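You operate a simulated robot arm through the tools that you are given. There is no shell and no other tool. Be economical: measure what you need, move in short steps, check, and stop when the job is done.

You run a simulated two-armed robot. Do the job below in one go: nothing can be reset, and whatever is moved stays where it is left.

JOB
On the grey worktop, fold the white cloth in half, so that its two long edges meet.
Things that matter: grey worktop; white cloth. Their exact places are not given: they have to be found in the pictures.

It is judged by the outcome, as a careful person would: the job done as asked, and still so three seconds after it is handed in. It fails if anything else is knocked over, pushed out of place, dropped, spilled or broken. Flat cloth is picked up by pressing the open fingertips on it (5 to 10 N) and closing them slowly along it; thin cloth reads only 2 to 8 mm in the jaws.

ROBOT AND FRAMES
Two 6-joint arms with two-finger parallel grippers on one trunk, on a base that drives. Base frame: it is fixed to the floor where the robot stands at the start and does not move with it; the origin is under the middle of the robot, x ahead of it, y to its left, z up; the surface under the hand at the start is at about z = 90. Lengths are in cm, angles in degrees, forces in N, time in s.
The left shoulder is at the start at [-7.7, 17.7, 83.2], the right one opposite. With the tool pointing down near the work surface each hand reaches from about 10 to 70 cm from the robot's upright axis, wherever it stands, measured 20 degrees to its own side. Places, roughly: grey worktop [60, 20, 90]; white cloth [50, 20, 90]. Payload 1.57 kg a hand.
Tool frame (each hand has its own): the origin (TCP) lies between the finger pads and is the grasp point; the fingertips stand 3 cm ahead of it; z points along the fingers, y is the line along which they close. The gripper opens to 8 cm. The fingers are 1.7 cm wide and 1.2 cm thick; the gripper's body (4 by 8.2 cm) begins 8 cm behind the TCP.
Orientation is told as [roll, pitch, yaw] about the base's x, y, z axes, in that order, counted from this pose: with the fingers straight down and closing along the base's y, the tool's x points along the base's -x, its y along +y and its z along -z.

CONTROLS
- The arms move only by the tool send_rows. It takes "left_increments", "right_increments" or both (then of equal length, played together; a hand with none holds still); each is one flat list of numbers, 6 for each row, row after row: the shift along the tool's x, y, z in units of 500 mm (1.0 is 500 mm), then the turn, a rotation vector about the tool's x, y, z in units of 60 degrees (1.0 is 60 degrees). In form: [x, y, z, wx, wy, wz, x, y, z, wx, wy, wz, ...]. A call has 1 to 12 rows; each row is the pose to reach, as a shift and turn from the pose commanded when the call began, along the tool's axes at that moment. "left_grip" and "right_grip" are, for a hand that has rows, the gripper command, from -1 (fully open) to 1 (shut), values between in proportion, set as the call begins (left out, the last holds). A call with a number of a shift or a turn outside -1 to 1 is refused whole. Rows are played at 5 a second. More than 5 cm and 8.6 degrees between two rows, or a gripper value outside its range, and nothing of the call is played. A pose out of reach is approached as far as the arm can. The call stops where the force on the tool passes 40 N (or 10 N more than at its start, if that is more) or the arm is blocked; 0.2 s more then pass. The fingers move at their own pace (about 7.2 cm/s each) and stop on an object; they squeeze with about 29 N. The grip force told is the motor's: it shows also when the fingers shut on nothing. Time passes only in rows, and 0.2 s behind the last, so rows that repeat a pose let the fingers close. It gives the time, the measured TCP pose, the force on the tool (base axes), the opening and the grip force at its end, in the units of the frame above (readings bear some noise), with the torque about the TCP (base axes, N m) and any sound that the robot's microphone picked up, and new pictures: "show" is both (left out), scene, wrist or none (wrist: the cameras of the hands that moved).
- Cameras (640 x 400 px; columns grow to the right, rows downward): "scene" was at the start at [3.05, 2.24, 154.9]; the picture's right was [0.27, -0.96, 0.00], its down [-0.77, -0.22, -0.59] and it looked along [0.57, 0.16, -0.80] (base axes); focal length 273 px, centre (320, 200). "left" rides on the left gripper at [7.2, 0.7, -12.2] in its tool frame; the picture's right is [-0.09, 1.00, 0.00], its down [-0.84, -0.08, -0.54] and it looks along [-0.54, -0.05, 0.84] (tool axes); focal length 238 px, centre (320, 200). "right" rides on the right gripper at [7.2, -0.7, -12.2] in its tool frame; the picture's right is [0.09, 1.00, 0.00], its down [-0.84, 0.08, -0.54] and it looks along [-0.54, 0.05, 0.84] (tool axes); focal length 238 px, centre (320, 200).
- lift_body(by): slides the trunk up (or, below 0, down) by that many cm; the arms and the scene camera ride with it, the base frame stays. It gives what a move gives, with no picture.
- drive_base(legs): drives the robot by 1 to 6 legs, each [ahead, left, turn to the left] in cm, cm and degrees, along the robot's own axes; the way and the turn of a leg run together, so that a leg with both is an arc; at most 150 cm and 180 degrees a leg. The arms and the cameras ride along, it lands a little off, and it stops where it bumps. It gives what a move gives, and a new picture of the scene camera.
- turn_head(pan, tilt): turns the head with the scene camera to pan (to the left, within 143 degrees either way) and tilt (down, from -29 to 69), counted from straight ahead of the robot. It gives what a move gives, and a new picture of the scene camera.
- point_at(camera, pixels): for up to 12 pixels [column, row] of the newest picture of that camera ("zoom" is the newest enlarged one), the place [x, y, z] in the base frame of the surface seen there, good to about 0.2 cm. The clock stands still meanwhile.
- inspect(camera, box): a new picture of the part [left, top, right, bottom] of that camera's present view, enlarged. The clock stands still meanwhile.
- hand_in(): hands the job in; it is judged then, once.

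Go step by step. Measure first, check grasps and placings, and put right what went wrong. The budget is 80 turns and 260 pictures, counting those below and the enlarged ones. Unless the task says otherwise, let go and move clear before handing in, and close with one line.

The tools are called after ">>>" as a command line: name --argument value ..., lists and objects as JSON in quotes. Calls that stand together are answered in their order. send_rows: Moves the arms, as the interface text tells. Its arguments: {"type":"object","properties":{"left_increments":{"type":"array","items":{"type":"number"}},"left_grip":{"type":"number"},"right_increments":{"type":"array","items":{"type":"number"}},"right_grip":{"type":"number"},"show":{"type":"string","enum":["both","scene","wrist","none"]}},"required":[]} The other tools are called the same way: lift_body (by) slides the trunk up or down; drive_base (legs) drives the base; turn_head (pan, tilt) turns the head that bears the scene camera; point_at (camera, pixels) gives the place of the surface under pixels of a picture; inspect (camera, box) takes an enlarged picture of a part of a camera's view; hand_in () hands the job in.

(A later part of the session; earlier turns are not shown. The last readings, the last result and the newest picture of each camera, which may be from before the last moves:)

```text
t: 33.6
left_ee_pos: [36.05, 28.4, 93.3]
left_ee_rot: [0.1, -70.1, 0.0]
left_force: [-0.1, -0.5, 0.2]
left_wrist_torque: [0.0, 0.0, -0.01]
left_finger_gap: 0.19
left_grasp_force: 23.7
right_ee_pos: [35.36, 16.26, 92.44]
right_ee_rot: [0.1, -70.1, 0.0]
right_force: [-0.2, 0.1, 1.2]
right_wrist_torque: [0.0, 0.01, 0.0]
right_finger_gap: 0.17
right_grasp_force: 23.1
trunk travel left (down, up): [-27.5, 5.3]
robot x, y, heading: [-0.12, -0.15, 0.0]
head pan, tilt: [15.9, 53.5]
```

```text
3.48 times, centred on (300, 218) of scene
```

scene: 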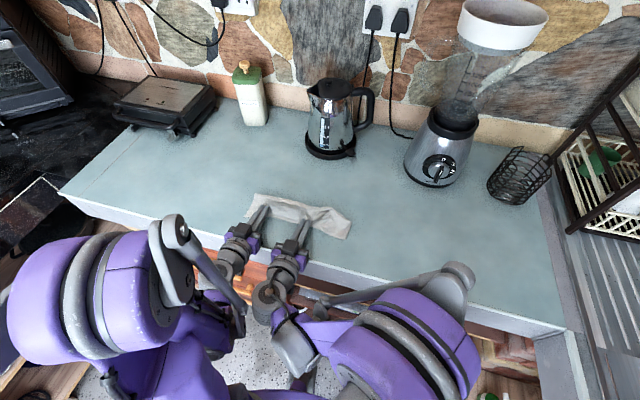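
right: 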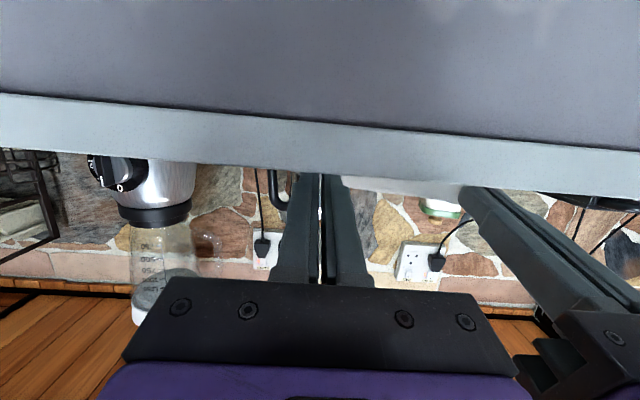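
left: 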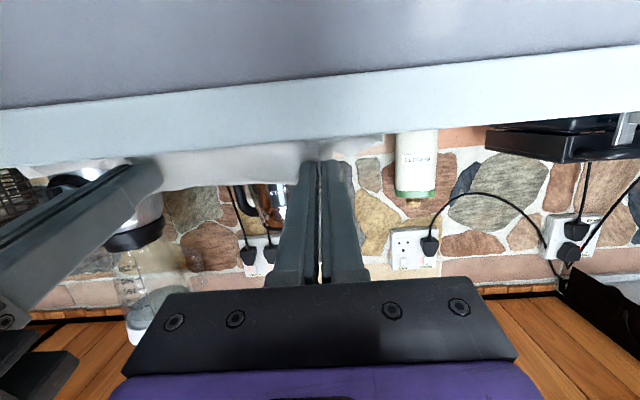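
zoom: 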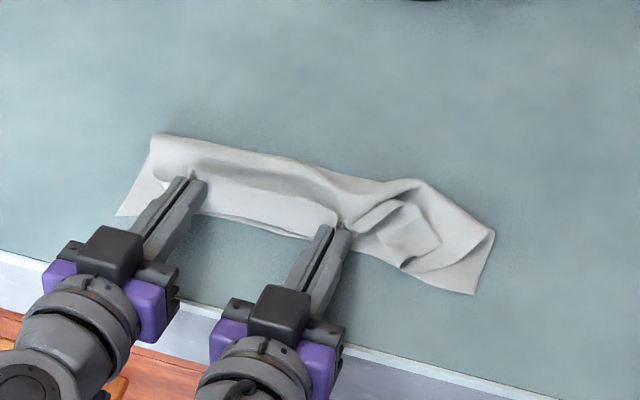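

The pull slid the whole cloth, so this edge-over-edge method can't place the crease well. I'll lay the cloth open again, then pinch it along its midline so that both long edges hang together, and lay it down doubled.

>>> send_rows --left_increments '[-0.0808, 0, 0.0057, 0, 0.133, 0, -0.1498, 0, 0.0279, 0, 0.267, 0, -0.2068, 0, 0.0768, 0, 0.4, 0, -0.2343, 0, 0.1372, 0, 0.533, 0, -0.2429, 0, 0.2054, 0, 0.667, 0, -0.2349, 0, 0.2594, 0, 0.8, 0, -0.2122, 0, 0.3081, 0, 0.933, 0, -0.1817, 0, 0.3384, 0, 1.0, 0, -0.1555, 0, 0.3543, 0, 1.0, 0, -0.1555, 0, 0.3543, 0, 1.0, 0]' --right_increments '[-0.0808, 0, 0.0057, 0, 0.133, 0, -0.1498, 0, 0.0279, 0, 0.267, 0, -0.2068, 0, 0.0768, 0, 0.4, 0, -0.2343, 0, 0.1372, 0, 0.533, 0, -0.2429, 0, 0.2054, 0, 0.667, 0, -0.2349, 0, 0.2594, 0, 0.8, 0, -0.2122, 0, 0.3081, 0, 0.933, 0, -0.1817, 0, 0.3384, 0, 1.0, 0, -0.1555, 0, 0.3543, 0, 1.0, 0, -0.1555, 0, 0.3543, 0, 1.0, 0]' --show "both"

>>> inspect --camera "scene" --box '[210, 140, 390, 255]'

```text
t: 35.8
left_ee_pos: [55.36, 28.49, 94.79]
left_ee_rot: [0.0, -10.1, 0.0]
left_force: [-0.3, 1.4, 0.1]
left_wrist_torque: [0.04, 0.01, -0.02]
left_finger_gap: 0.17
left_grasp_force: 23.7
right_ee_pos: [54.69, 16.3, 93.68]
right_ee_rot: [-0.1, -10.1, 0.0]
right_force: [-0.1, -0.2, 0.6]
right_wrist_torque: [0.03, 0.01, 0.01]
right_finger_gap: 0.2
right_grasp_force: 23.6
trunk travel left (down, up): [-27.5, 5.3]
robot x, y, heading: [0.15, 0.1, 0.2]
head pan, tilt: [15.9, 53.5]
```

scene: 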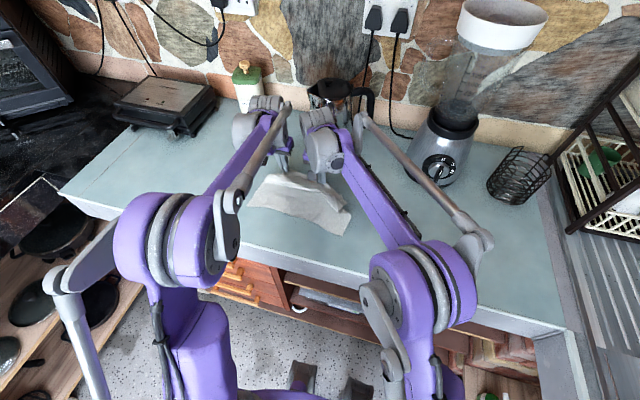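
right: 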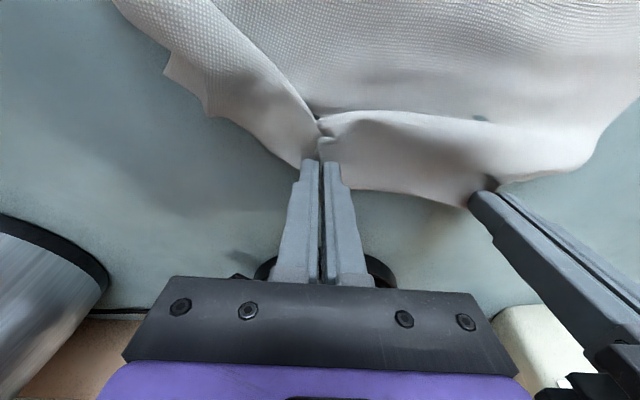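
left: 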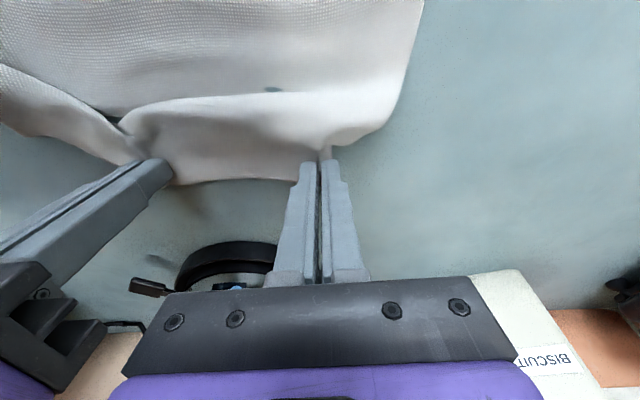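

```text
3.48 times, centred on (300, 198) of scene
```

zoom: 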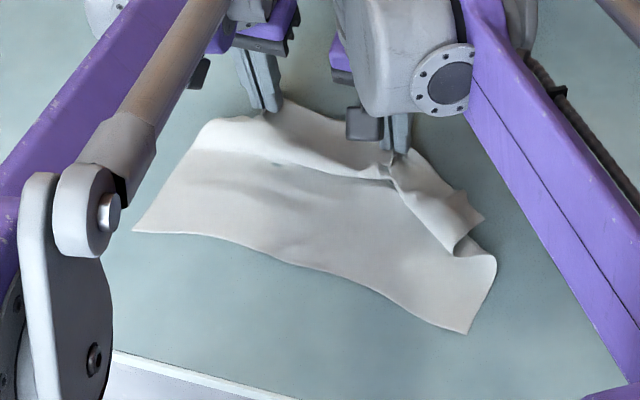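

The cloth is mostly open, with some slack near the far edge. I'll pull gently 1.5 cm outward, then release and lift.

>>> send_rows --left_increments '[-0.015, 0.01, 0.01, 0, 0, 0, -0.03, 0.02, 0.02, 0, 0, 0, -0.03, 0.02, 0.02, 0, 0, 0]' --right_increments '[-0.015, -0.01, -0.005, 0, 0, 0, -0.03, -0.02, -0.005, 0, 0, 0, -0.03, -0.02, -0.005, 0, 0, 0]' --show "none"

>>> send_rows --left_increments '[0, 0, 0, 0, 0, 0, 0, 0, 0, 0, 0, 0, 0, 0, -0.06, 0, 0, 0, 0, 0, -0.14, 0, 0.1, 0, 0, 0, -0.2, 0, 0.16, 0]' --right_increments '[0, 0, 0, 0, 0, 0, 0, 0, 0, 0, 0, 0, 0, 0, -0.06, 0, 0, 0, 0, 0, -0.14, 0, 0.1, 0, 0, 0, -0.2, 0, 0.16, 0]' --left_grip 0.5 --right_grip 0.5 --show "both"

>>> inspect --camera "scene" --box '[210, 140, 390, 255]'

```text
t: 36.6
left_ee_pos: [56.94, 29.03, 93.99]
left_ee_rot: [-0.4, -10.1, 0.0]
left_force: [-4.4, -31.3, 0.9]
left_wrist_torque: [-1.01, 0.08, -0.29]
left_finger_gap: 0.34
left_grasp_force: 24.3
right_ee_pos: [55.95, 15.73, 94.37]
right_ee_rot: [0.3, -10.0, 0.1]
right_force: [3.4, 31.3, -1.2]
right_wrist_torque: [1.0, -0.06, 0.12]
right_finger_gap: 0.25
right_grasp_force: 23.9
trunk travel left (down, up): [-27.5, 5.3]
robot x, y, heading: [0.11, 0.13, 0.1]
head pan, tilt: [15.9, 53.5]
```

```text
t: 37.8
left_ee_pos: [55.2, 29.33, 103.76]
left_ee_rot: [0.0, -0.4, 0.0]
left_force: [-0.8, 0.4, 0.2]
left_wrist_torque: [0.01, -0.01, -0.01]
left_finger_gap: 2.01
left_grasp_force: 0.1
right_ee_pos: [54.22, 15.4, 104.17]
right_ee_rot: [0.0, -0.5, 0.0]
right_force: [-0.4, 1.0, -0.3]
right_wrist_torque: [-0.02, 0.0, 0.01]
right_finger_gap: 1.98
right_grasp_force: 0.0
trunk travel left (down, up): [-27.5, 5.3]
robot x, y, heading: [-0.05, -0.14, 0.1]
head pan, tilt: [15.9, 53.5]
```

scene: 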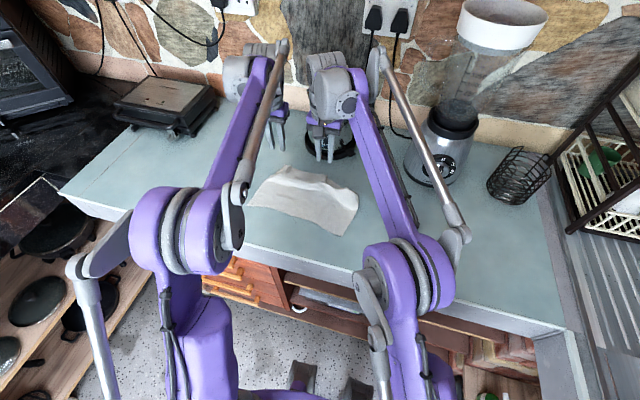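
right: 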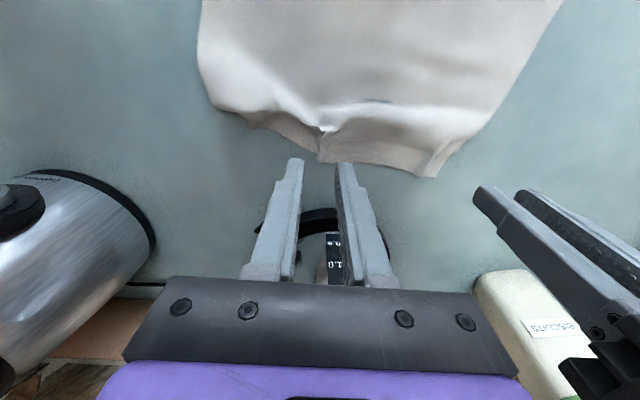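
left: 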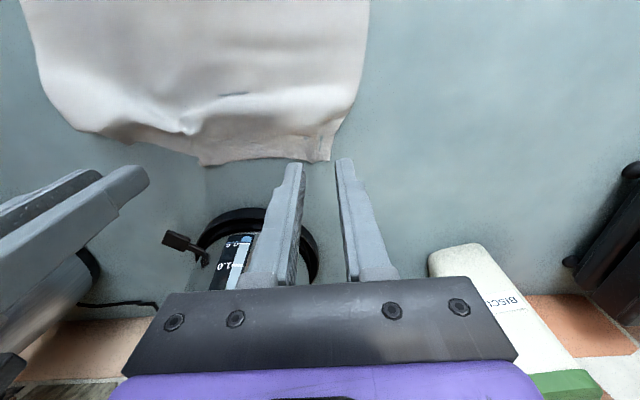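

```text
3.48 times, centred on (300, 198) of scene
```

zoom: 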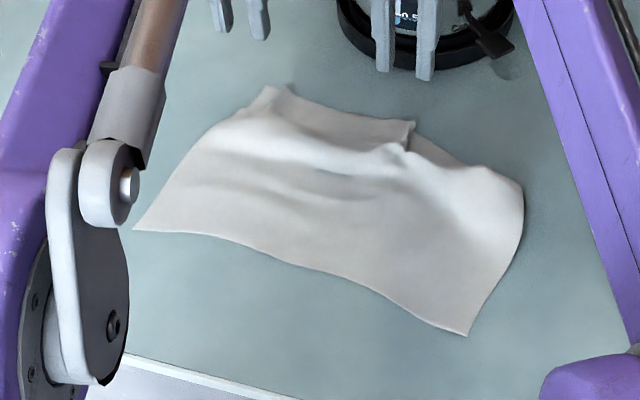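

The cloth lies open again, near half flat, with a ripple near the far edge and the far right corner tucked. I'll measure so I can set the midline from the flat near half.

>>> point_at --camera "zoom" --pixels '[[135, 229], [220, 237], [300, 266], [390, 300], [466, 334], [268, 88], [340, 112], [412, 124], [523, 190], [520, 225], [330, 160], [300, 215]]'

>>> point_at --camera "zoom" --pixels '[[190, 150], [165, 185], [240, 125], [240, 150], [240, 175], [500, 175], [500, 200], [490, 240], [480, 290], [400, 170], [400, 200], [400, 240]]'

```text
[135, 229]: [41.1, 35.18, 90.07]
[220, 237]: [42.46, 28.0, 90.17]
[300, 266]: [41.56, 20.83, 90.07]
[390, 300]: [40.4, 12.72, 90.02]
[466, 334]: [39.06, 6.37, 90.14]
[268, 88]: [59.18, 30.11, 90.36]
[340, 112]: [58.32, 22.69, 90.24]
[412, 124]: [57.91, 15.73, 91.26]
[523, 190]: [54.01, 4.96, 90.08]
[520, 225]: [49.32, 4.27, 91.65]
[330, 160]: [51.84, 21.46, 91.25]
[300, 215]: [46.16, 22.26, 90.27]
```

```text
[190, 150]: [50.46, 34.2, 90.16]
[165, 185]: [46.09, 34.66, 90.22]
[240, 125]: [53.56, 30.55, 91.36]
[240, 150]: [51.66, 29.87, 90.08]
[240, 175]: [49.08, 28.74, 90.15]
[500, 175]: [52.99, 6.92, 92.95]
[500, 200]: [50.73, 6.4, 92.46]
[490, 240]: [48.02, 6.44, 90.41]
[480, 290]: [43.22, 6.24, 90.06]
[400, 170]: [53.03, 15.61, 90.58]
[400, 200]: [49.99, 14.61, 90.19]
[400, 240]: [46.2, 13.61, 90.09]
```

Near half is flat: near edge runs from (41.1,35.2) to (39.1,6.4), so the midline runs about (51.1,31.5) to (49.0,8.5). I'll turn the grippers so they close across it and bring them over.

>>> send_rows --left_increments '[0.011, 0.006, 0.009, 0, 0, 0.133, 0.023, 0.013, 0.017, 0, 0, 0.267, 0.034, 0.019, 0.026, 0, 0, 0.4, 0.046, 0.025, 0.034, 0, 0, 0.533, 0.057, 0.031, 0.043, 0, 0, 0.667, 0.069, 0.038, 0.051, 0, 0, 0.8, 0.08, 0.044, 0.06, 0, 0, 0.933]' --right_increments '[0.015, -0.02, 0.01, 0, 0, -0.133, 0.03, -0.039, 0.02, 0, 0, -0.267, 0.045, -0.059, 0.03, 0, 0, -0.4, 0.059, -0.079, 0.04, 0, 0, -0.533, 0.074, -0.099, 0.05, 0, 0, -0.667, 0.089, -0.118, 0.06, 0, 0, -0.8, 0.104, -0.138, 0.07, 0, 0, -0.933]' --left_grip 0.25 --right_grip 0.25 --show "none"

>>> send_rows --left_increments '[0, 0, 0, 0, 0, 0.133, 0, 0, 0, 0, 0, 0.267, 0, 0, 0, 0, 0, 0.4, 0, 0, 0, 0, 0, 0.533, 0, 0, 0, 0, 0, 0.66]' --right_increments '[0, 0, 0, 0, 0, -0.133, 0, 0, 0, 0, 0, -0.267, 0, 0, 0, 0, 0, -0.4, 0, 0, 0, 0, 0, -0.47, 0, 0, 0, 0, 0, -0.47]' --show "both"

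```text
t: 39.4
left_ee_pos: [51.32, 31.49, 100.72]
left_ee_rot: [0.4, -0.3, -56.2]
left_force: [0.5, 0.1, 0.8]
left_wrist_torque: [0.0, -0.02, -0.02]
left_finger_gap: 2.99
left_grasp_force: 0.0
right_ee_pos: [49.15, 8.5, 100.6]
right_ee_rot: [-0.4, -0.4, 56.0]
right_force: [0.1, -0.1, 0.6]
right_wrist_torque: [-0.01, 0.0, -0.02]
right_finger_gap: 2.99
right_grasp_force: 0.1
trunk travel left (down, up): [-27.5, 5.3]
robot x, y, heading: [-0.15, 0.03, 0.2]
head pan, tilt: [15.9, 53.5]
```

```text
t: 40.6
left_ee_pos: [51.39, 31.49, 100.72]
left_ee_rot: [0.5, 0.1, -95.7]
left_force: [0.8, 0.0, 0.0]
left_wrist_torque: [-0.02, 0.02, 0.0]
left_finger_gap: 3.0
left_grasp_force: 0.0
right_ee_pos: [49.11, 8.45, 100.61]
right_ee_rot: [-0.6, -0.1, 84.3]
right_force: [-0.2, -0.2, 0.1]
right_wrist_torque: [-0.02, 0.0, 0.01]
right_finger_gap: 3.02
right_grasp_force: 0.1
trunk travel left (down, up): [-27.5, 5.3]
robot x, y, heading: [-0.45, -0.17, 0.2]
head pan, tilt: [15.9, 53.5]
```

scene: 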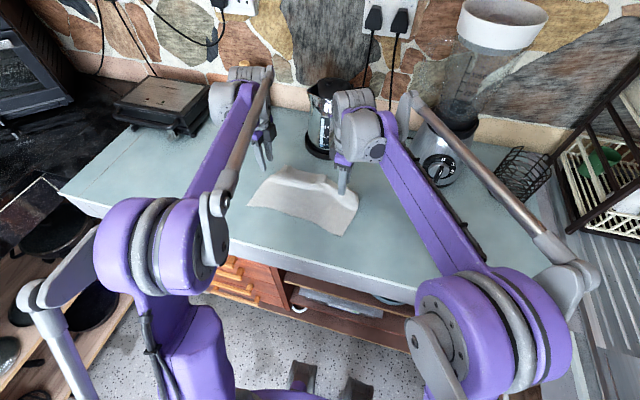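
right: 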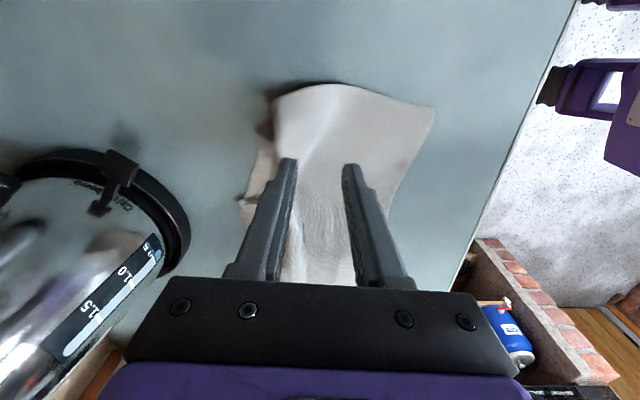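
left: 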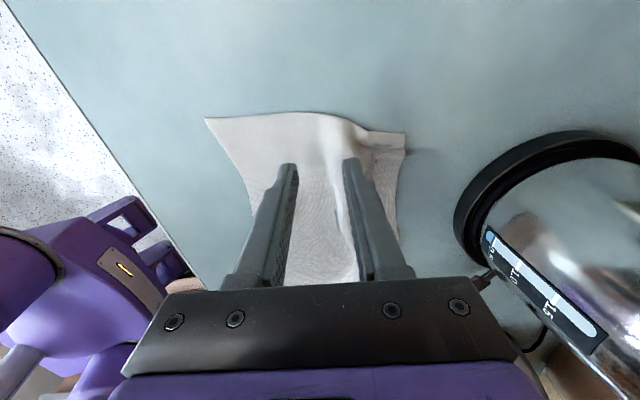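

Both grippers straddle the midline across the cloth's ends. I'll descend.

>>> send_rows --left_increments '[0, 0, 0.05, 0, 0, 0, 0, 0, 0.1, 0, 0, 0, 0, 0, 0.135, 0, 0, 0, 0, 0, 0.145, 0, 0, 0, 0, 0, 0.148, 0, 0, 0]' --right_increments '[0, 0, 0.05, 0, 0, 0, 0, 0, 0.1, 0, 0, 0, 0, 0, 0.135, 0, 0, 0, 0, 0, 0.142, 0, 0, 0, 0, 0, 0.146, 0, 0, 0]' --show "wrist"

```text
t: 41.8
left_ee_pos: [51.42, 31.39, 93.49]
left_ee_rot: [0.6, 0.1, -95.6]
left_force: [-0.2, -0.7, 0.1]
left_wrist_torque: [0.03, -0.01, 0.01]
left_finger_gap: 3.0
left_grasp_force: 0.0
right_ee_pos: [49.25, 8.4, 93.29]
right_ee_rot: [-0.5, -0.1, 84.1]
right_force: [-1.4, -0.6, 0.1]
right_wrist_torque: [0.03, 0.01, -0.01]
right_finger_gap: 2.98
right_grasp_force: 0.3
trunk travel left (down, up): [-27.5, 5.3]
robot x, y, heading: [-0.01, -0.32, -0.0]
head pan, tilt: [15.9, 53.5]
```

right: 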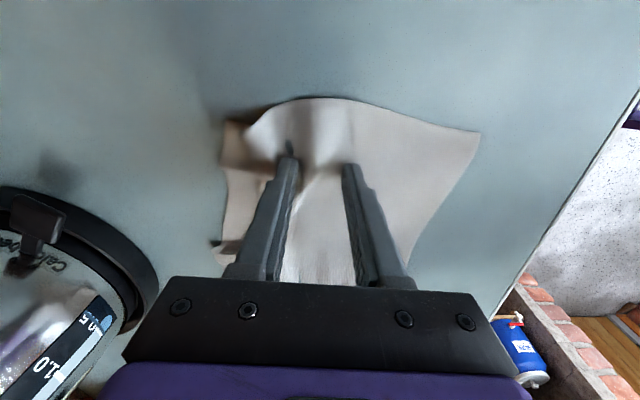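
left: 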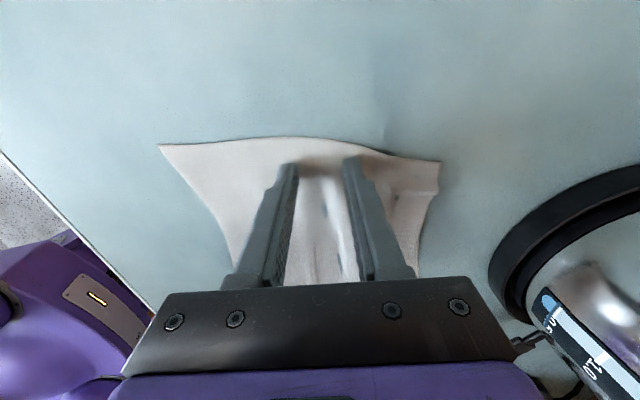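

>>> send_rows --left_increments '[0, 0, 0.003, 0, 0, 0, 0, 0, 0.006, 0, 0, 0, 0, 0, 0.006, 0, 0, 0]' --right_increments '[0, 0, 0.001, 0, 0, 0, 0, 0, 0.003, 0, 0, 0, 0, 0, 0.003, 0, 0, 0]' --show "none"

```text
t: 42.6
left_ee_pos: [51.41, 31.5, 93.14]
left_ee_rot: [0.5, 0.1, -95.6]
left_force: [0.8, 0.5, 10.6]
left_wrist_torque: [0.02, 0.25, 0.0]
left_finger_gap: 2.95
left_grasp_force: 0.1
right_ee_pos: [49.2, 8.41, 93.2]
right_ee_rot: [-0.5, -0.1, 84.2]
right_force: [-0.1, -0.1, 0.3]
right_wrist_torque: [0.02, 0.0, 0.02]
right_finger_gap: 3.01
right_grasp_force: 0.0
trunk travel left (down, up): [-27.5, 5.3]
robot x, y, heading: [-0.05, -0.46, -0.1]
head pan, tilt: [15.9, 53.5]
```

>>> send_rows --left_increments '[0, 0, 0, 0, 0, 0, 0, 0, 0, 0, 0, 0, 0, 0, 0, 0, 0, 0]' --right_increments '[0, 0, 0.001, 0, 0, 0, 0, 0, 0.002, 0, 0, 0, 0, 0, 0.0024, 0, 0, 0]' --show "none"

```text
t: 43.4
left_ee_pos: [51.26, 31.48, 93.17]
left_ee_rot: [0.6, 0.0, -95.6]
left_force: [1.1, 0.8, 11.4]
left_wrist_torque: [0.05, 0.22, -0.01]
left_finger_gap: 2.93
left_grasp_force: 0.1
right_ee_pos: [49.21, 8.5, 93.14]
right_ee_rot: [-0.5, -0.1, 84.2]
right_force: [0.5, 1.4, 6.8]
right_wrist_torque: [0.01, 0.13, -0.04]
right_finger_gap: 2.96
right_grasp_force: 0.1
trunk travel left (down, up): [-27.5, 5.3]
robot x, y, heading: [0.06, -0.05, 0.0]
head pan, tilt: [15.9, 53.5]
```

Both press at 7–11 N. I'll close in steps.

>>> send_rows --left_increments '[0, 0, 0, 0, 0, 0, 0, 0, 0, 0, 0, 0]' --right_increments '[0, 0, 0, 0, 0, 0, 0, 0, 0, 0, 0, 0]' --left_grip 0.45 --right_grip 0.45 --show "none"

>>> send_rows --left_increments '[0, 0, 0, 0, 0, 0, 0, 0, 0, 0, 0, 0]' --right_increments '[0, 0, 0, 0, 0, 0, 0, 0, 0, 0, 0, 0]' --left_grip 0.65 --right_grip 0.65 --show "wrist"

>>> send_rows --left_increments '[0, 0, 0, 0, 0, 0, 0, 0, 0, 0, 0, 0, 0, 0, 0, 0, 0, 0]' --right_increments '[0, 0, 0, 0, 0, 0, 0, 0, 0, 0, 0, 0, 0, 0, 0, 0, 0, 0]' --left_grip 1 --right_grip 1 --show "wrist"

```text
t: 44.0
left_ee_pos: [51.4, 31.56, 93.18]
left_ee_rot: [0.7, 0.2, -95.7]
left_force: [2.0, 0.8, 10.3]
left_wrist_torque: [0.04, 0.08, 0.0]
left_finger_gap: 2.08
left_grasp_force: 0.0
right_ee_pos: [49.15, 8.45, 93.22]
right_ee_rot: [-0.6, -0.1, 84.3]
right_force: [-0.1, 0.8, 11.0]
right_wrist_torque: [-0.01, 0.19, -0.01]
right_finger_gap: 2.13
right_grasp_force: 0.0
trunk travel left (down, up): [-27.5, 5.3]
robot x, y, heading: [0.14, 0.07, 0.1]
head pan, tilt: [15.9, 53.5]
```

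```text
t: 44.6
left_ee_pos: [51.28, 31.51, 93.19]
left_ee_rot: [0.6, 0.1, -95.6]
left_force: [1.6, 0.4, 7.2]
left_wrist_torque: [-0.01, 0.04, 0.01]
left_finger_gap: 1.31
left_grasp_force: 0.0
right_ee_pos: [49.12, 8.34, 93.12]
right_ee_rot: [-0.6, 0.0, 84.2]
right_force: [0.8, 0.7, 12.8]
right_wrist_torque: [-0.03, 0.13, 0.0]
right_finger_gap: 1.27
right_grasp_force: 0.0
trunk travel left (down, up): [-27.5, 5.3]
robot x, y, heading: [-0.31, 0.23, -0.1]
head pan, tilt: [15.9, 53.5]
```

right: 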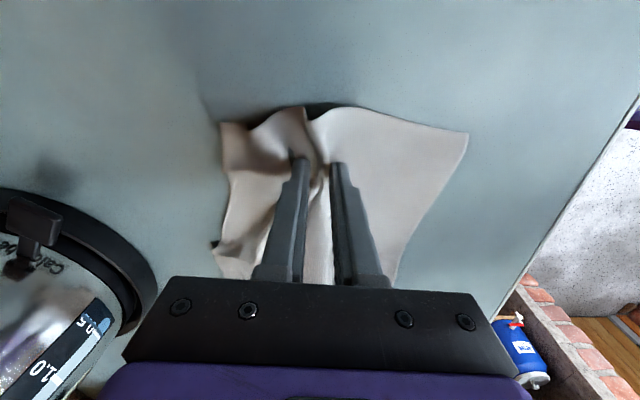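
left: 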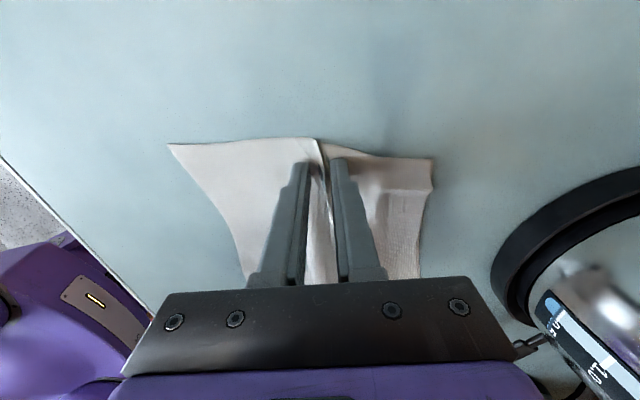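

```text
t: 45.4
left_ee_pos: [51.26, 31.47, 93.22]
left_ee_rot: [0.5, 0.2, -95.6]
left_force: [-1.6, -0.9, 5.8]
left_wrist_torque: [0.0, 0.04, 0.0]
left_finger_gap: 0.17
left_grasp_force: 23.3
right_ee_pos: [49.09, 8.49, 93.13]
right_ee_rot: [-0.6, -0.1, 84.2]
right_force: [-2.1, 0.9, 10.5]
right_wrist_torque: [0.0, 0.15, -0.01]
right_finger_gap: 0.2
right_grasp_force: 23.7
trunk travel left (down, up): [-27.5, 5.3]
robot x, y, heading: [0.09, -0.06, -0.2]
head pan, tilt: [15.9, 53.5]
```

right: 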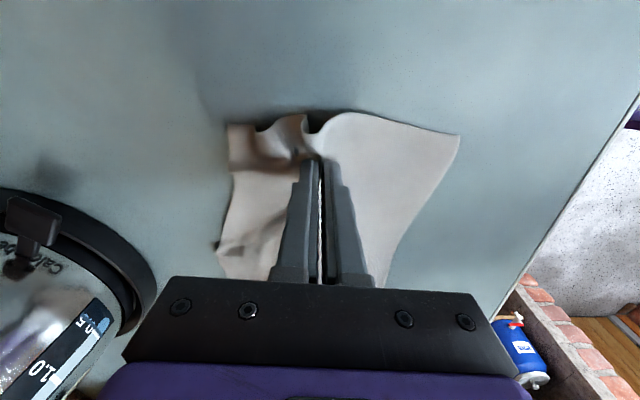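
left: 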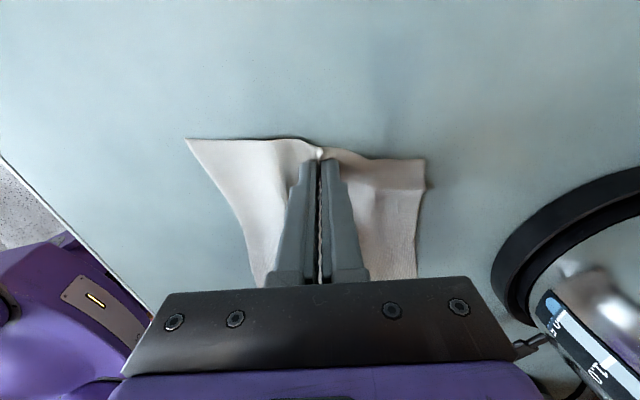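

Both pinches hold with the ridge along the midline. I'll lift 11 cm so the halves hang.

>>> send_rows --left_increments '[0, 0, -0.03, 0, 0, 0, 0, 0, -0.06, 0, 0, 0, 0, 0, -0.1, 0, 0, 0, 0, 0, -0.14, 0, 0, 0, 0, 0, -0.18, 0, 0, 0, 0, 0, -0.22, 0, 0, 0, 0, 0, -0.22, 0, 0, 0, 0, 0, -0.22, 0, 0, 0]' --right_increments '[0, 0, -0.03, 0, 0, 0, 0, 0, -0.06, 0, 0, 0, 0, 0, -0.1, 0, 0, 0, 0, 0, -0.14, 0, 0, 0, 0, 0, -0.18, 0, 0, 0, 0, 0, -0.22, 0, 0, 0, 0, 0, -0.22, 0, 0, 0, 0, 0, -0.22, 0, 0, 0]'

>>> inspect --camera "scene" --box '[210, 130, 390, 245]'

```text
t: 47.2
left_ee_pos: [51.27, 31.69, 104.04]
left_ee_rot: [0.6, 0.1, -95.5]
left_force: [0.6, -0.6, 0.0]
left_wrist_torque: [0.01, 0.0, 0.01]
left_finger_gap: 0.18
left_grasp_force: 23.7
right_ee_pos: [49.13, 8.5, 104.0]
right_ee_rot: [-0.6, -0.2, 84.2]
right_force: [-0.1, 0.5, 0.5]
right_wrist_torque: [0.04, 0.01, -0.02]
right_finger_gap: 0.18
right_grasp_force: 23.8
trunk travel left (down, up): [-27.5, 5.3]
robot x, y, heading: [0.08, -0.12, 0.1]
head pan, tilt: [15.9, 53.5]
```

scene: 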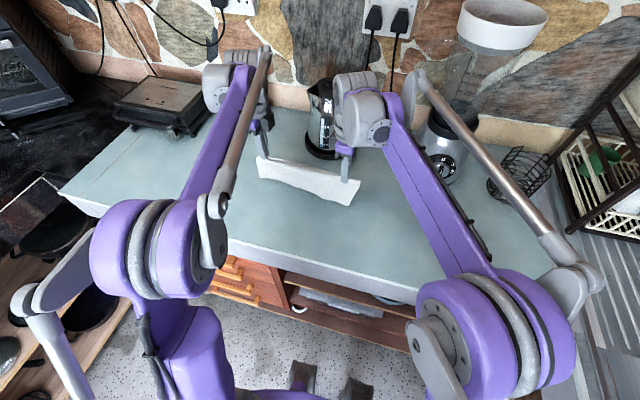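
right: 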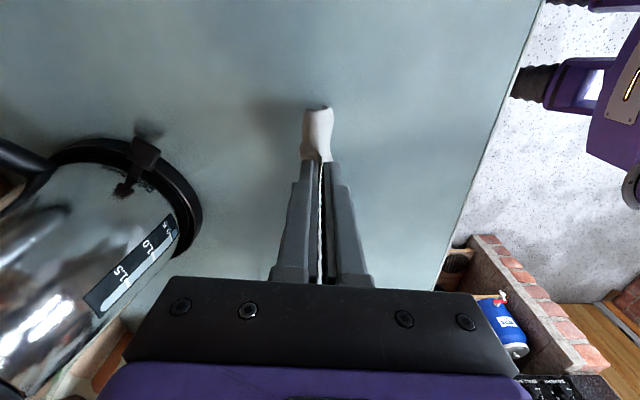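
left: 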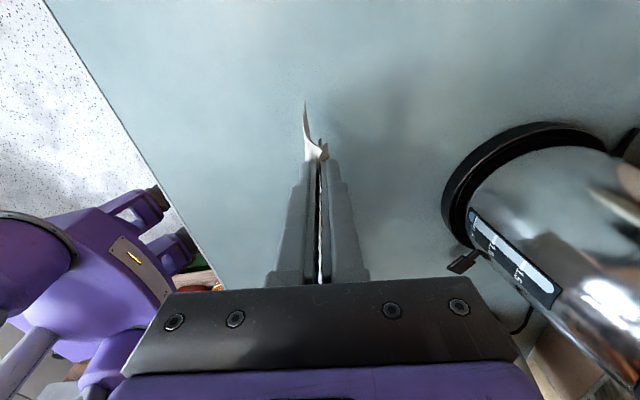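

```text
3.48 times, centred on (300, 188) of scene
```

zoom: 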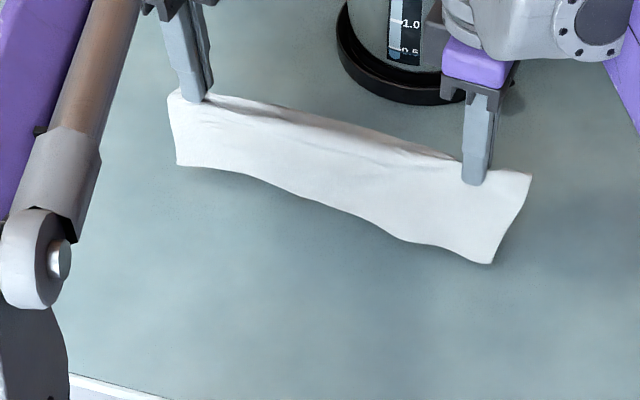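

The cloth hangs doubled from the midline. I'll check from the sides whether both edges hang level.

>>> inspect --camera "right" --box '[260, 80, 380, 180]'

>>> inspect --camera "left" --box '[260, 80, 380, 180]'

>>> point_at --camera "scene" --pixels '[[262, 180], [285, 183], [310, 196], [335, 206], [354, 208], [262, 165], [300, 175], [350, 190]]'

```text
4.00 times, centred on (320, 130) of right
```

zoom: 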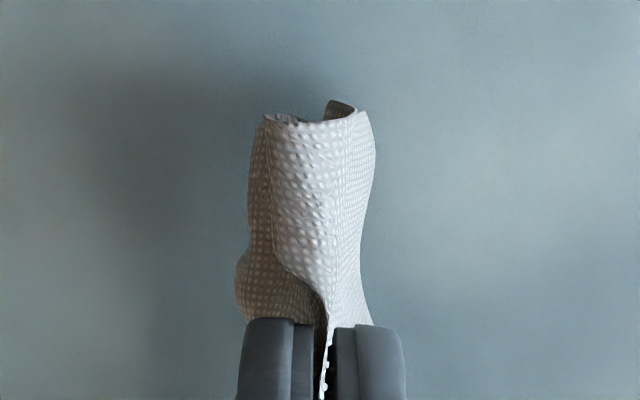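

```text
4.00 times, centred on (320, 130) of left
```

zoom: 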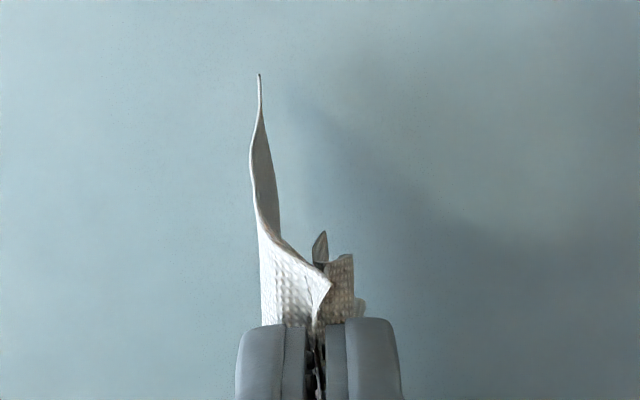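

```text
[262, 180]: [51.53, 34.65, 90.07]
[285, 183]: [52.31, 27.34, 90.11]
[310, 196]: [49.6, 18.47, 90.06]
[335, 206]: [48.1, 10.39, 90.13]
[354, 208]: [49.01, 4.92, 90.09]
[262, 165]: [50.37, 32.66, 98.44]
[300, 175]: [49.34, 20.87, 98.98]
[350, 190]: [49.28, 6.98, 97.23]
```

At the left end the far layer looks shorter, as if curled. I'll raise it off the table and shake it gently to let it hang out.

>>> send_rows --left_increments '[0, 0, -0.08, 0, 0, 0, 0, 0, -0.16, 0, 0, 0, 0, 0, -0.08, 0, 0, 0, 0, 0, -0.16, 0, 0, 0, 0, 0, -0.08, 0, 0, 0, 0, 0, -0.16, 0, 0, 0, 0, 0, -0.08, 0, 0, 0, 0, 0, -0.08, 0, 0, 0, 0, 0, -0.08, 0, 0, 0, 0, 0, -0.08, 0, 0, 0]' --right_increments '[0, 0, -0.08, 0, 0, 0, 0, 0, -0.16, 0, 0, 0, 0, 0, -0.08, 0, 0, 0, 0, 0, -0.16, 0, 0, 0, 0, 0, -0.08, 0, 0, 0, 0, 0, -0.16, 0, 0, 0, 0, 0, -0.08, 0, 0, 0, 0, 0, -0.08, 0, 0, 0, 0, 0, -0.08, 0, 0, 0, 0, 0, -0.08, 0, 0, 0]' --show "wrist"

>>> inspect --camera "left" --box '[260, 60, 380, 180]'

>>> inspect --camera "scene" --box '[210, 130, 390, 245]'

```text
t: 49.4
left_ee_pos: [51.29, 31.66, 108.0]
left_ee_rot: [0.5, 0.1, -95.6]
left_force: [-0.1, -0.4, -0.1]
left_wrist_torque: [0.0, 0.02, 0.02]
left_finger_gap: 0.17
left_grasp_force: 23.9
right_ee_pos: [49.21, 8.55, 108.07]
right_ee_rot: [-0.5, -0.1, 84.2]
right_force: [-0.1, 0.9, 0.4]
right_wrist_torque: [-0.04, 0.02, 0.0]
right_finger_gap: 0.2
right_grasp_force: 24.2
trunk travel left (down, up): [-27.5, 5.3]
robot x, y, heading: [-0.41, -0.04, 0.0]
head pan, tilt: [15.9, 53.5]
```

right: 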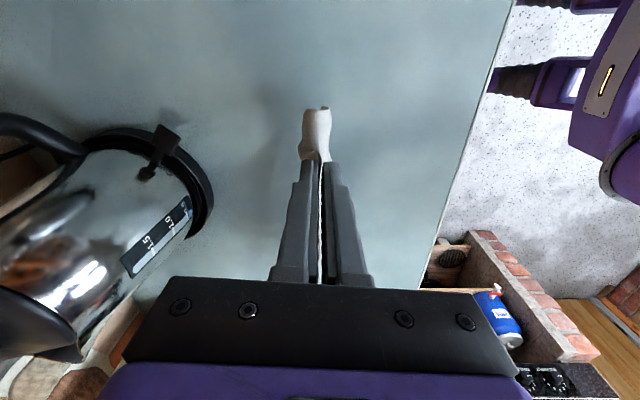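
left: 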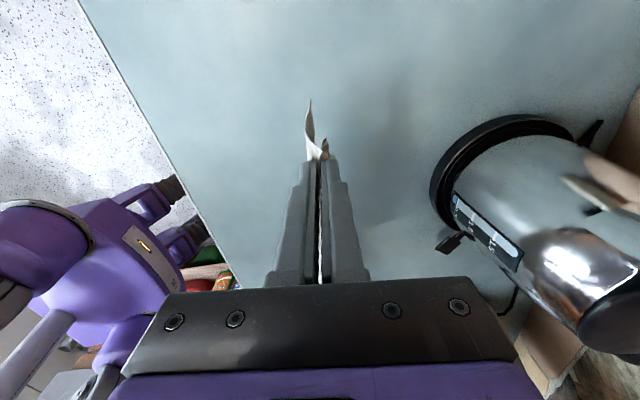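

```text
3.33 times, centred on (320, 120) of left
```

zoom: 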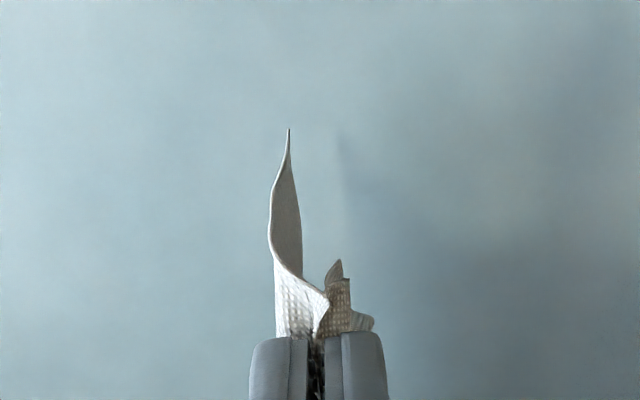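

```text
3.48 times, centred on (300, 188) of scene
```

zoom: 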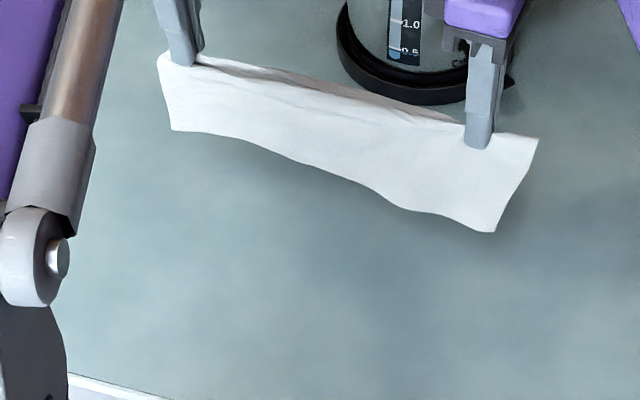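

Hanging off the table it's mostly the near layer that shows. I'll lay it down by lowering the crease towards me, which puts the far layer on top where I can see and correct it.

>>> send_rows --left_increments '[0, -0.002, 0.06, 0, 0, 0, 0, -0.002, 0.12, 0, 0, 0, 0, -0.028, 0.122, -0.07, 0, 0, 0, -0.054, 0.128, -0.133, 0, 0, 0, -0.103, 0.148, -0.267, 0, 0, 0, -0.147, 0.178, -0.4, 0, 0, 0, -0.181, 0.218, -0.533, 0, 0, 0, -0.203, 0.254, -0.667, 0, 0, 0, -0.213, 0.278, -0.733, 0, 0, 0, -0.213, 0.278, -0.733, 0, 0]' --right_increments '[0, 0.002, 0.06, 0, 0, 0, 0, 0.002, 0.12, 0, 0, 0, 0, 0.028, 0.122, 0.07, 0, 0, 0, 0.054, 0.128, 0.133, 0, 0, 0, 0.103, 0.148, 0.267, 0, 0, 0, 0.147, 0.178, 0.4, 0, 0, 0, 0.181, 0.218, 0.533, 0, 0, 0, 0.203, 0.254, 0.667, 0, 0, 0, 0.213, 0.278, 0.733, 0, 0, 0, 0.213, 0.278, 0.733, 0, 0]' --show "both"

>>> inspect --camera "scene" --box '[210, 140, 390, 255]'

```text
t: 51.6
left_ee_pos: [40.72, 32.57, 94.0]
left_ee_rot: [44.5, 0.1, -95.5]
left_force: [0.6, 0.1, 0.2]
left_wrist_torque: [0.0, 0.03, 0.02]
left_finger_gap: 0.19
left_grasp_force: 23.0
right_ee_pos: [38.63, 9.55, 93.9]
right_ee_rot: [-44.5, -0.1, 84.2]
right_force: [0.4, 0.0, 0.2]
right_wrist_torque: [-0.01, 0.02, -0.01]
right_finger_gap: 0.2
right_grasp_force: 23.7
trunk travel left (down, up): [-27.5, 5.3]
robot x, y, heading: [-0.12, 0.14, 0.2]
head pan, tilt: [15.9, 53.5]
```

scene: 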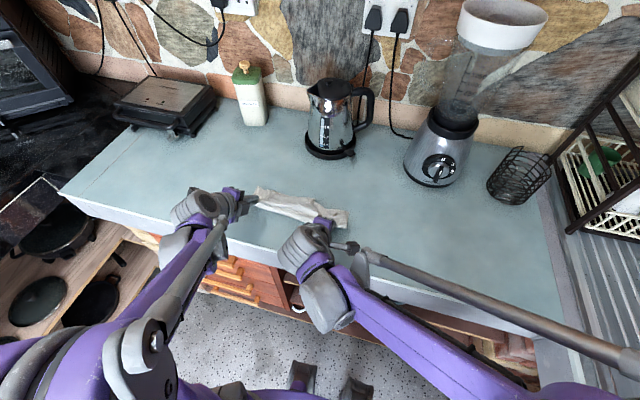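
right: 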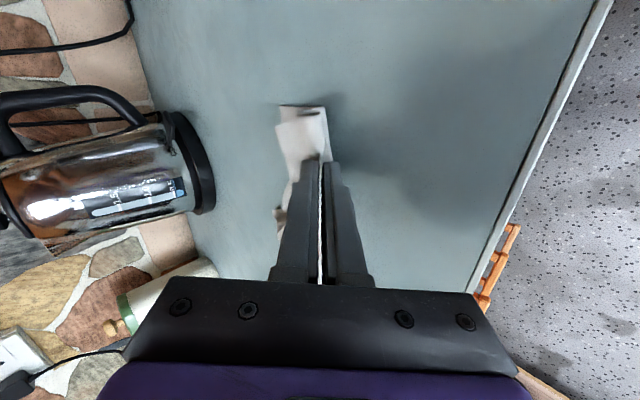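
left: 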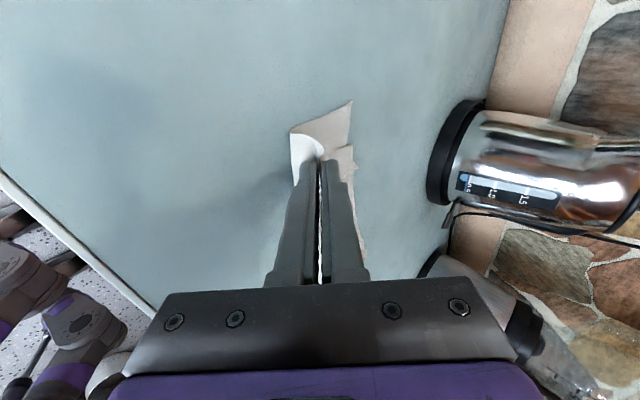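

```text
3.48 times, centred on (300, 198) of scene
```

zoom: 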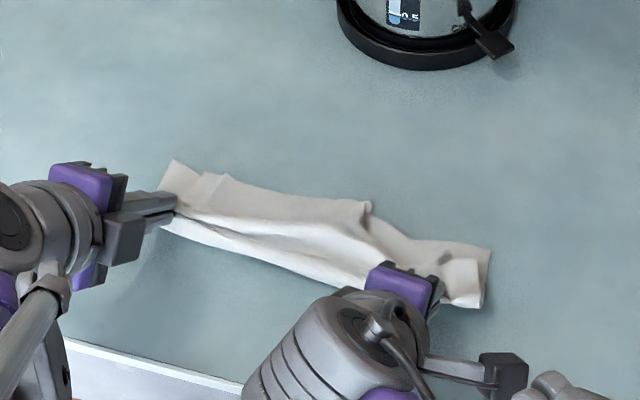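

It lies doubled now, crease towards me and the far layer on top. I'll open, back out along the fingers, and look.

>>> send_rows --left_increments '[0, 0, 0, 0, 0, 0, 0, 0, 0, 0, 0, 0, 0, 0, -0.04, 0, 0, 0, 0, 0, -0.09, 0, 0, 0, 0, 0, -0.17, 0, 0, 0, 0, 0, -0.25, 0, 0, 0]' --right_increments '[0, 0, 0, 0, 0, 0, 0, 0, 0, 0, 0, 0, 0, 0, -0.04, 0, 0, 0, 0, 0, -0.09, 0, 0, 0, 0, 0, -0.17, 0, 0, 0, 0, 0, -0.25, 0, 0, 0]' --left_grip 0.7 --right_grip 0.7 --show "scene"

>>> inspect --camera "scene" --box '[230, 165, 370, 255]'

```text
t: 53.0
left_ee_pos: [31.74, 33.51, 103.01]
left_ee_rot: [44.6, 0.1, -95.6]
left_force: [-0.2, -0.5, 0.9]
left_wrist_torque: [0.05, -0.02, 0.04]
left_finger_gap: 1.19
left_grasp_force: 0.2
right_ee_pos: [29.79, 10.09, 103.07]
right_ee_rot: [-44.5, -0.1, 84.2]
right_force: [0.0, 0.5, 0.1]
right_wrist_torque: [0.03, -0.02, 0.0]
right_finger_gap: 1.2
right_grasp_force: 0.1
trunk travel left (down, up): [-27.5, 5.3]
robot x, y, heading: [-0.17, 0.03, -0.0]
head pan, tilt: [15.9, 53.5]
```

scene: 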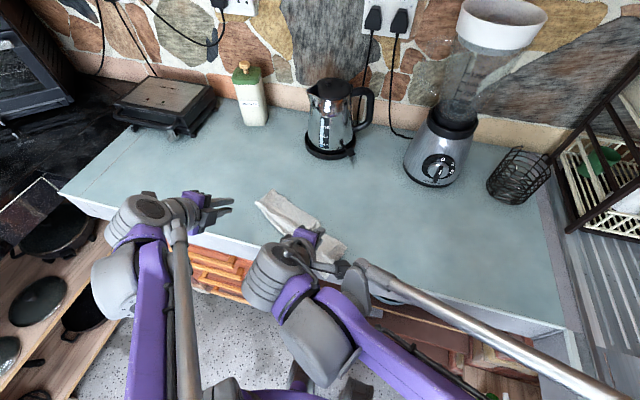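

```text
4.44 times, centred on (300, 210) of scene
```

zoom: 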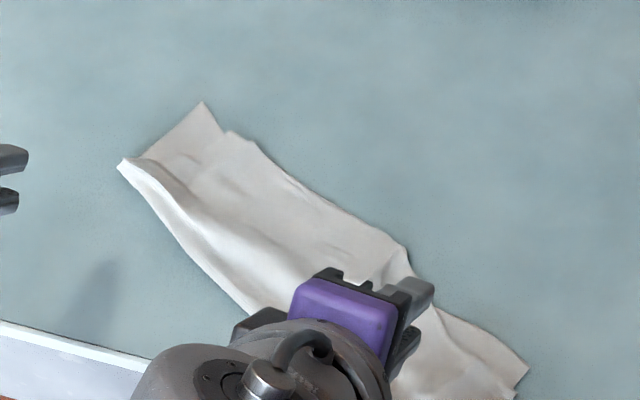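

The right end was drawn towards me during release. I'll move the right hand aside to see the cloth.

>>> send_rows --right_increments '[0.09, 0, 0, 0, 0, 0, 0.18, 0, 0, 0, 0, 0, 0.27, 0, -0.03, 0, 0, 0, 0.35, 0, -0.05, 0, 0, 0]' --right_grip 0 --show "scene"

>>> inspect --camera "scene" --box '[230, 175, 370, 270]'

```text
t: 54.0
left_ee_pos: [31.83, 33.5, 103.08]
left_ee_rot: [44.5, 0.0, -95.6]
left_force: [0.3, 0.1, 0.1]
left_wrist_torque: [-0.02, 0.0, 0.01]
left_finger_gap: 1.18
left_grasp_force: 0.0
right_ee_pos: [26.21, -6.87, 104.76]
right_ee_rot: [-44.5, -0.2, 84.1]
right_force: [0.2, 0.5, -0.3]
right_wrist_torque: [0.0, 0.0, 0.0]
right_finger_gap: 3.98
right_grasp_force: 0.1
trunk travel left (down, up): [-27.5, 5.3]
robot x, y, heading: [-0.41, 0.18, 0.1]
head pan, tilt: [15.9, 53.5]
```

scene: 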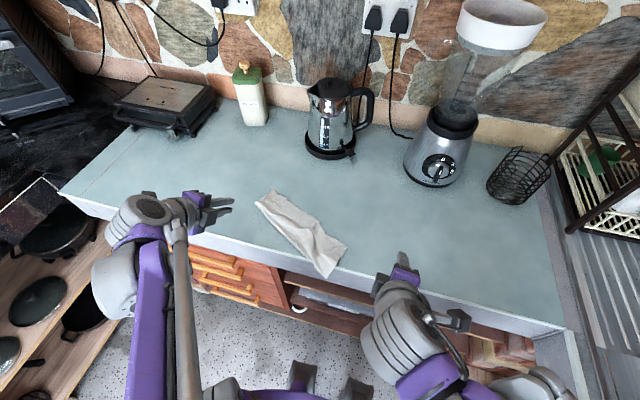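

```text
4.21 times, centred on (300, 222) of scene
```

zoom: 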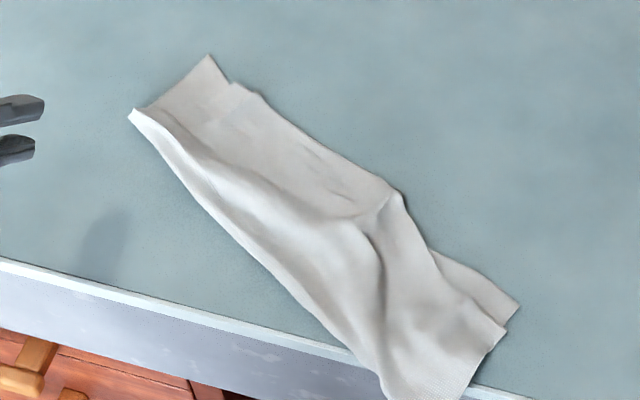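

>>> point_at --camera "zoom" --pixels '[[210, 57], [232, 83], [300, 128], [395, 190], [432, 250], [503, 330], [518, 306], [132, 115], [220, 230], [320, 325], [385, 390], [440, 390]]'

>>> point_at --camera "zoom" --pixels '[[400, 300], [375, 240], [300, 230], [200, 170], [270, 350], [200, 320], [470, 400], [440, 250]]'

```text
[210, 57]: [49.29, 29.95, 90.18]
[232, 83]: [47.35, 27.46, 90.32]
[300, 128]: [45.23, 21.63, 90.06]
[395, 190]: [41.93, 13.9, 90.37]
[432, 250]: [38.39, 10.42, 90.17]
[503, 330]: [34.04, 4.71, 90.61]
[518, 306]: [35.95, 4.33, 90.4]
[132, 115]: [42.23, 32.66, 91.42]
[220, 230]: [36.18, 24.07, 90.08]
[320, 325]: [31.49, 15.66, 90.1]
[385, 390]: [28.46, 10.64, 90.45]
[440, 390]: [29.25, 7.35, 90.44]
```

```text
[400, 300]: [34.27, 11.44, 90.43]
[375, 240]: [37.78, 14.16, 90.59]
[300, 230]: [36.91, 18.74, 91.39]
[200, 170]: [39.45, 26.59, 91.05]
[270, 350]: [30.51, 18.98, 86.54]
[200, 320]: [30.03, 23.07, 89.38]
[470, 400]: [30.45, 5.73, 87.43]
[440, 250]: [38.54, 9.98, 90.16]
```

The band is at an angle, and the crease's right end hangs about 2 cm over the table's front edge (x 28.5). I'll look closer at how well the layers line up.

>>> inspect --camera "scene" --box '[245, 180, 310, 225]'

>>> inspect --camera "scene" --box '[295, 210, 360, 280]'

>>> inspect --camera "left" --box '[0, 0, 640, 400]'

>>> inspect --camera "right" --box '[0, 0, 640, 400]'

```text
8.89 times, centred on (278, 202) of scene
```

zoom: 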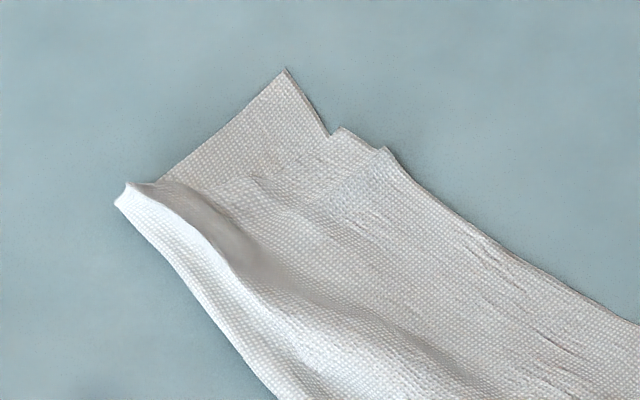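

```text
5.71 times, centred on (328, 245) of scene
```

zoom: 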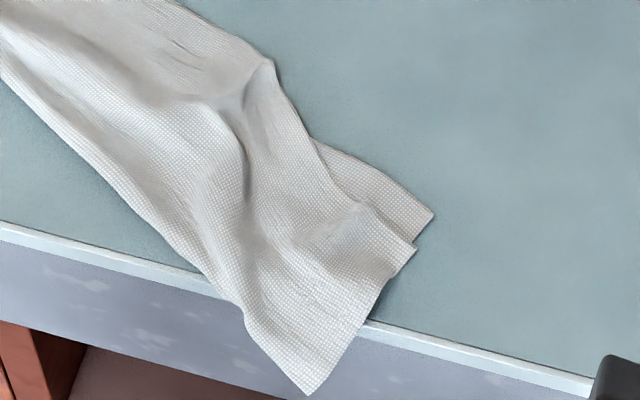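

```text
1.00 times, centred on (320, 200) of left (not enlarged: the box is as wide or as high as the picture)
```

zoom: 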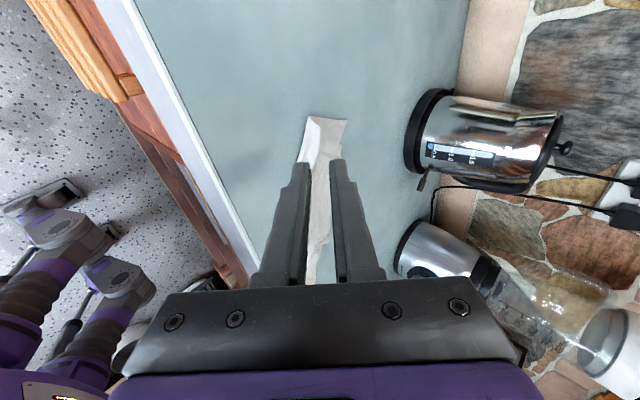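

```text
1.00 times, centred on (320, 200) of right (not enlarged: the box is as wide or as high as the picture)
```

zoom: 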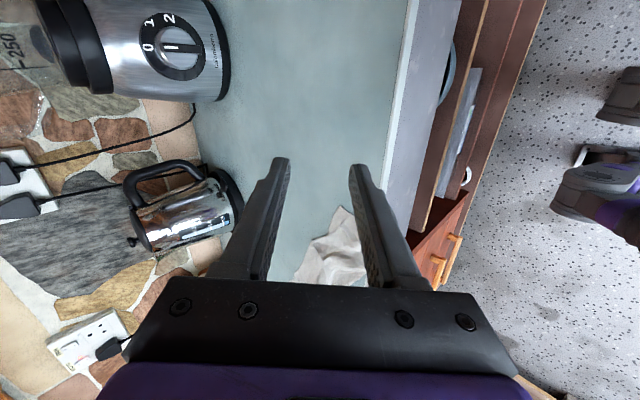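

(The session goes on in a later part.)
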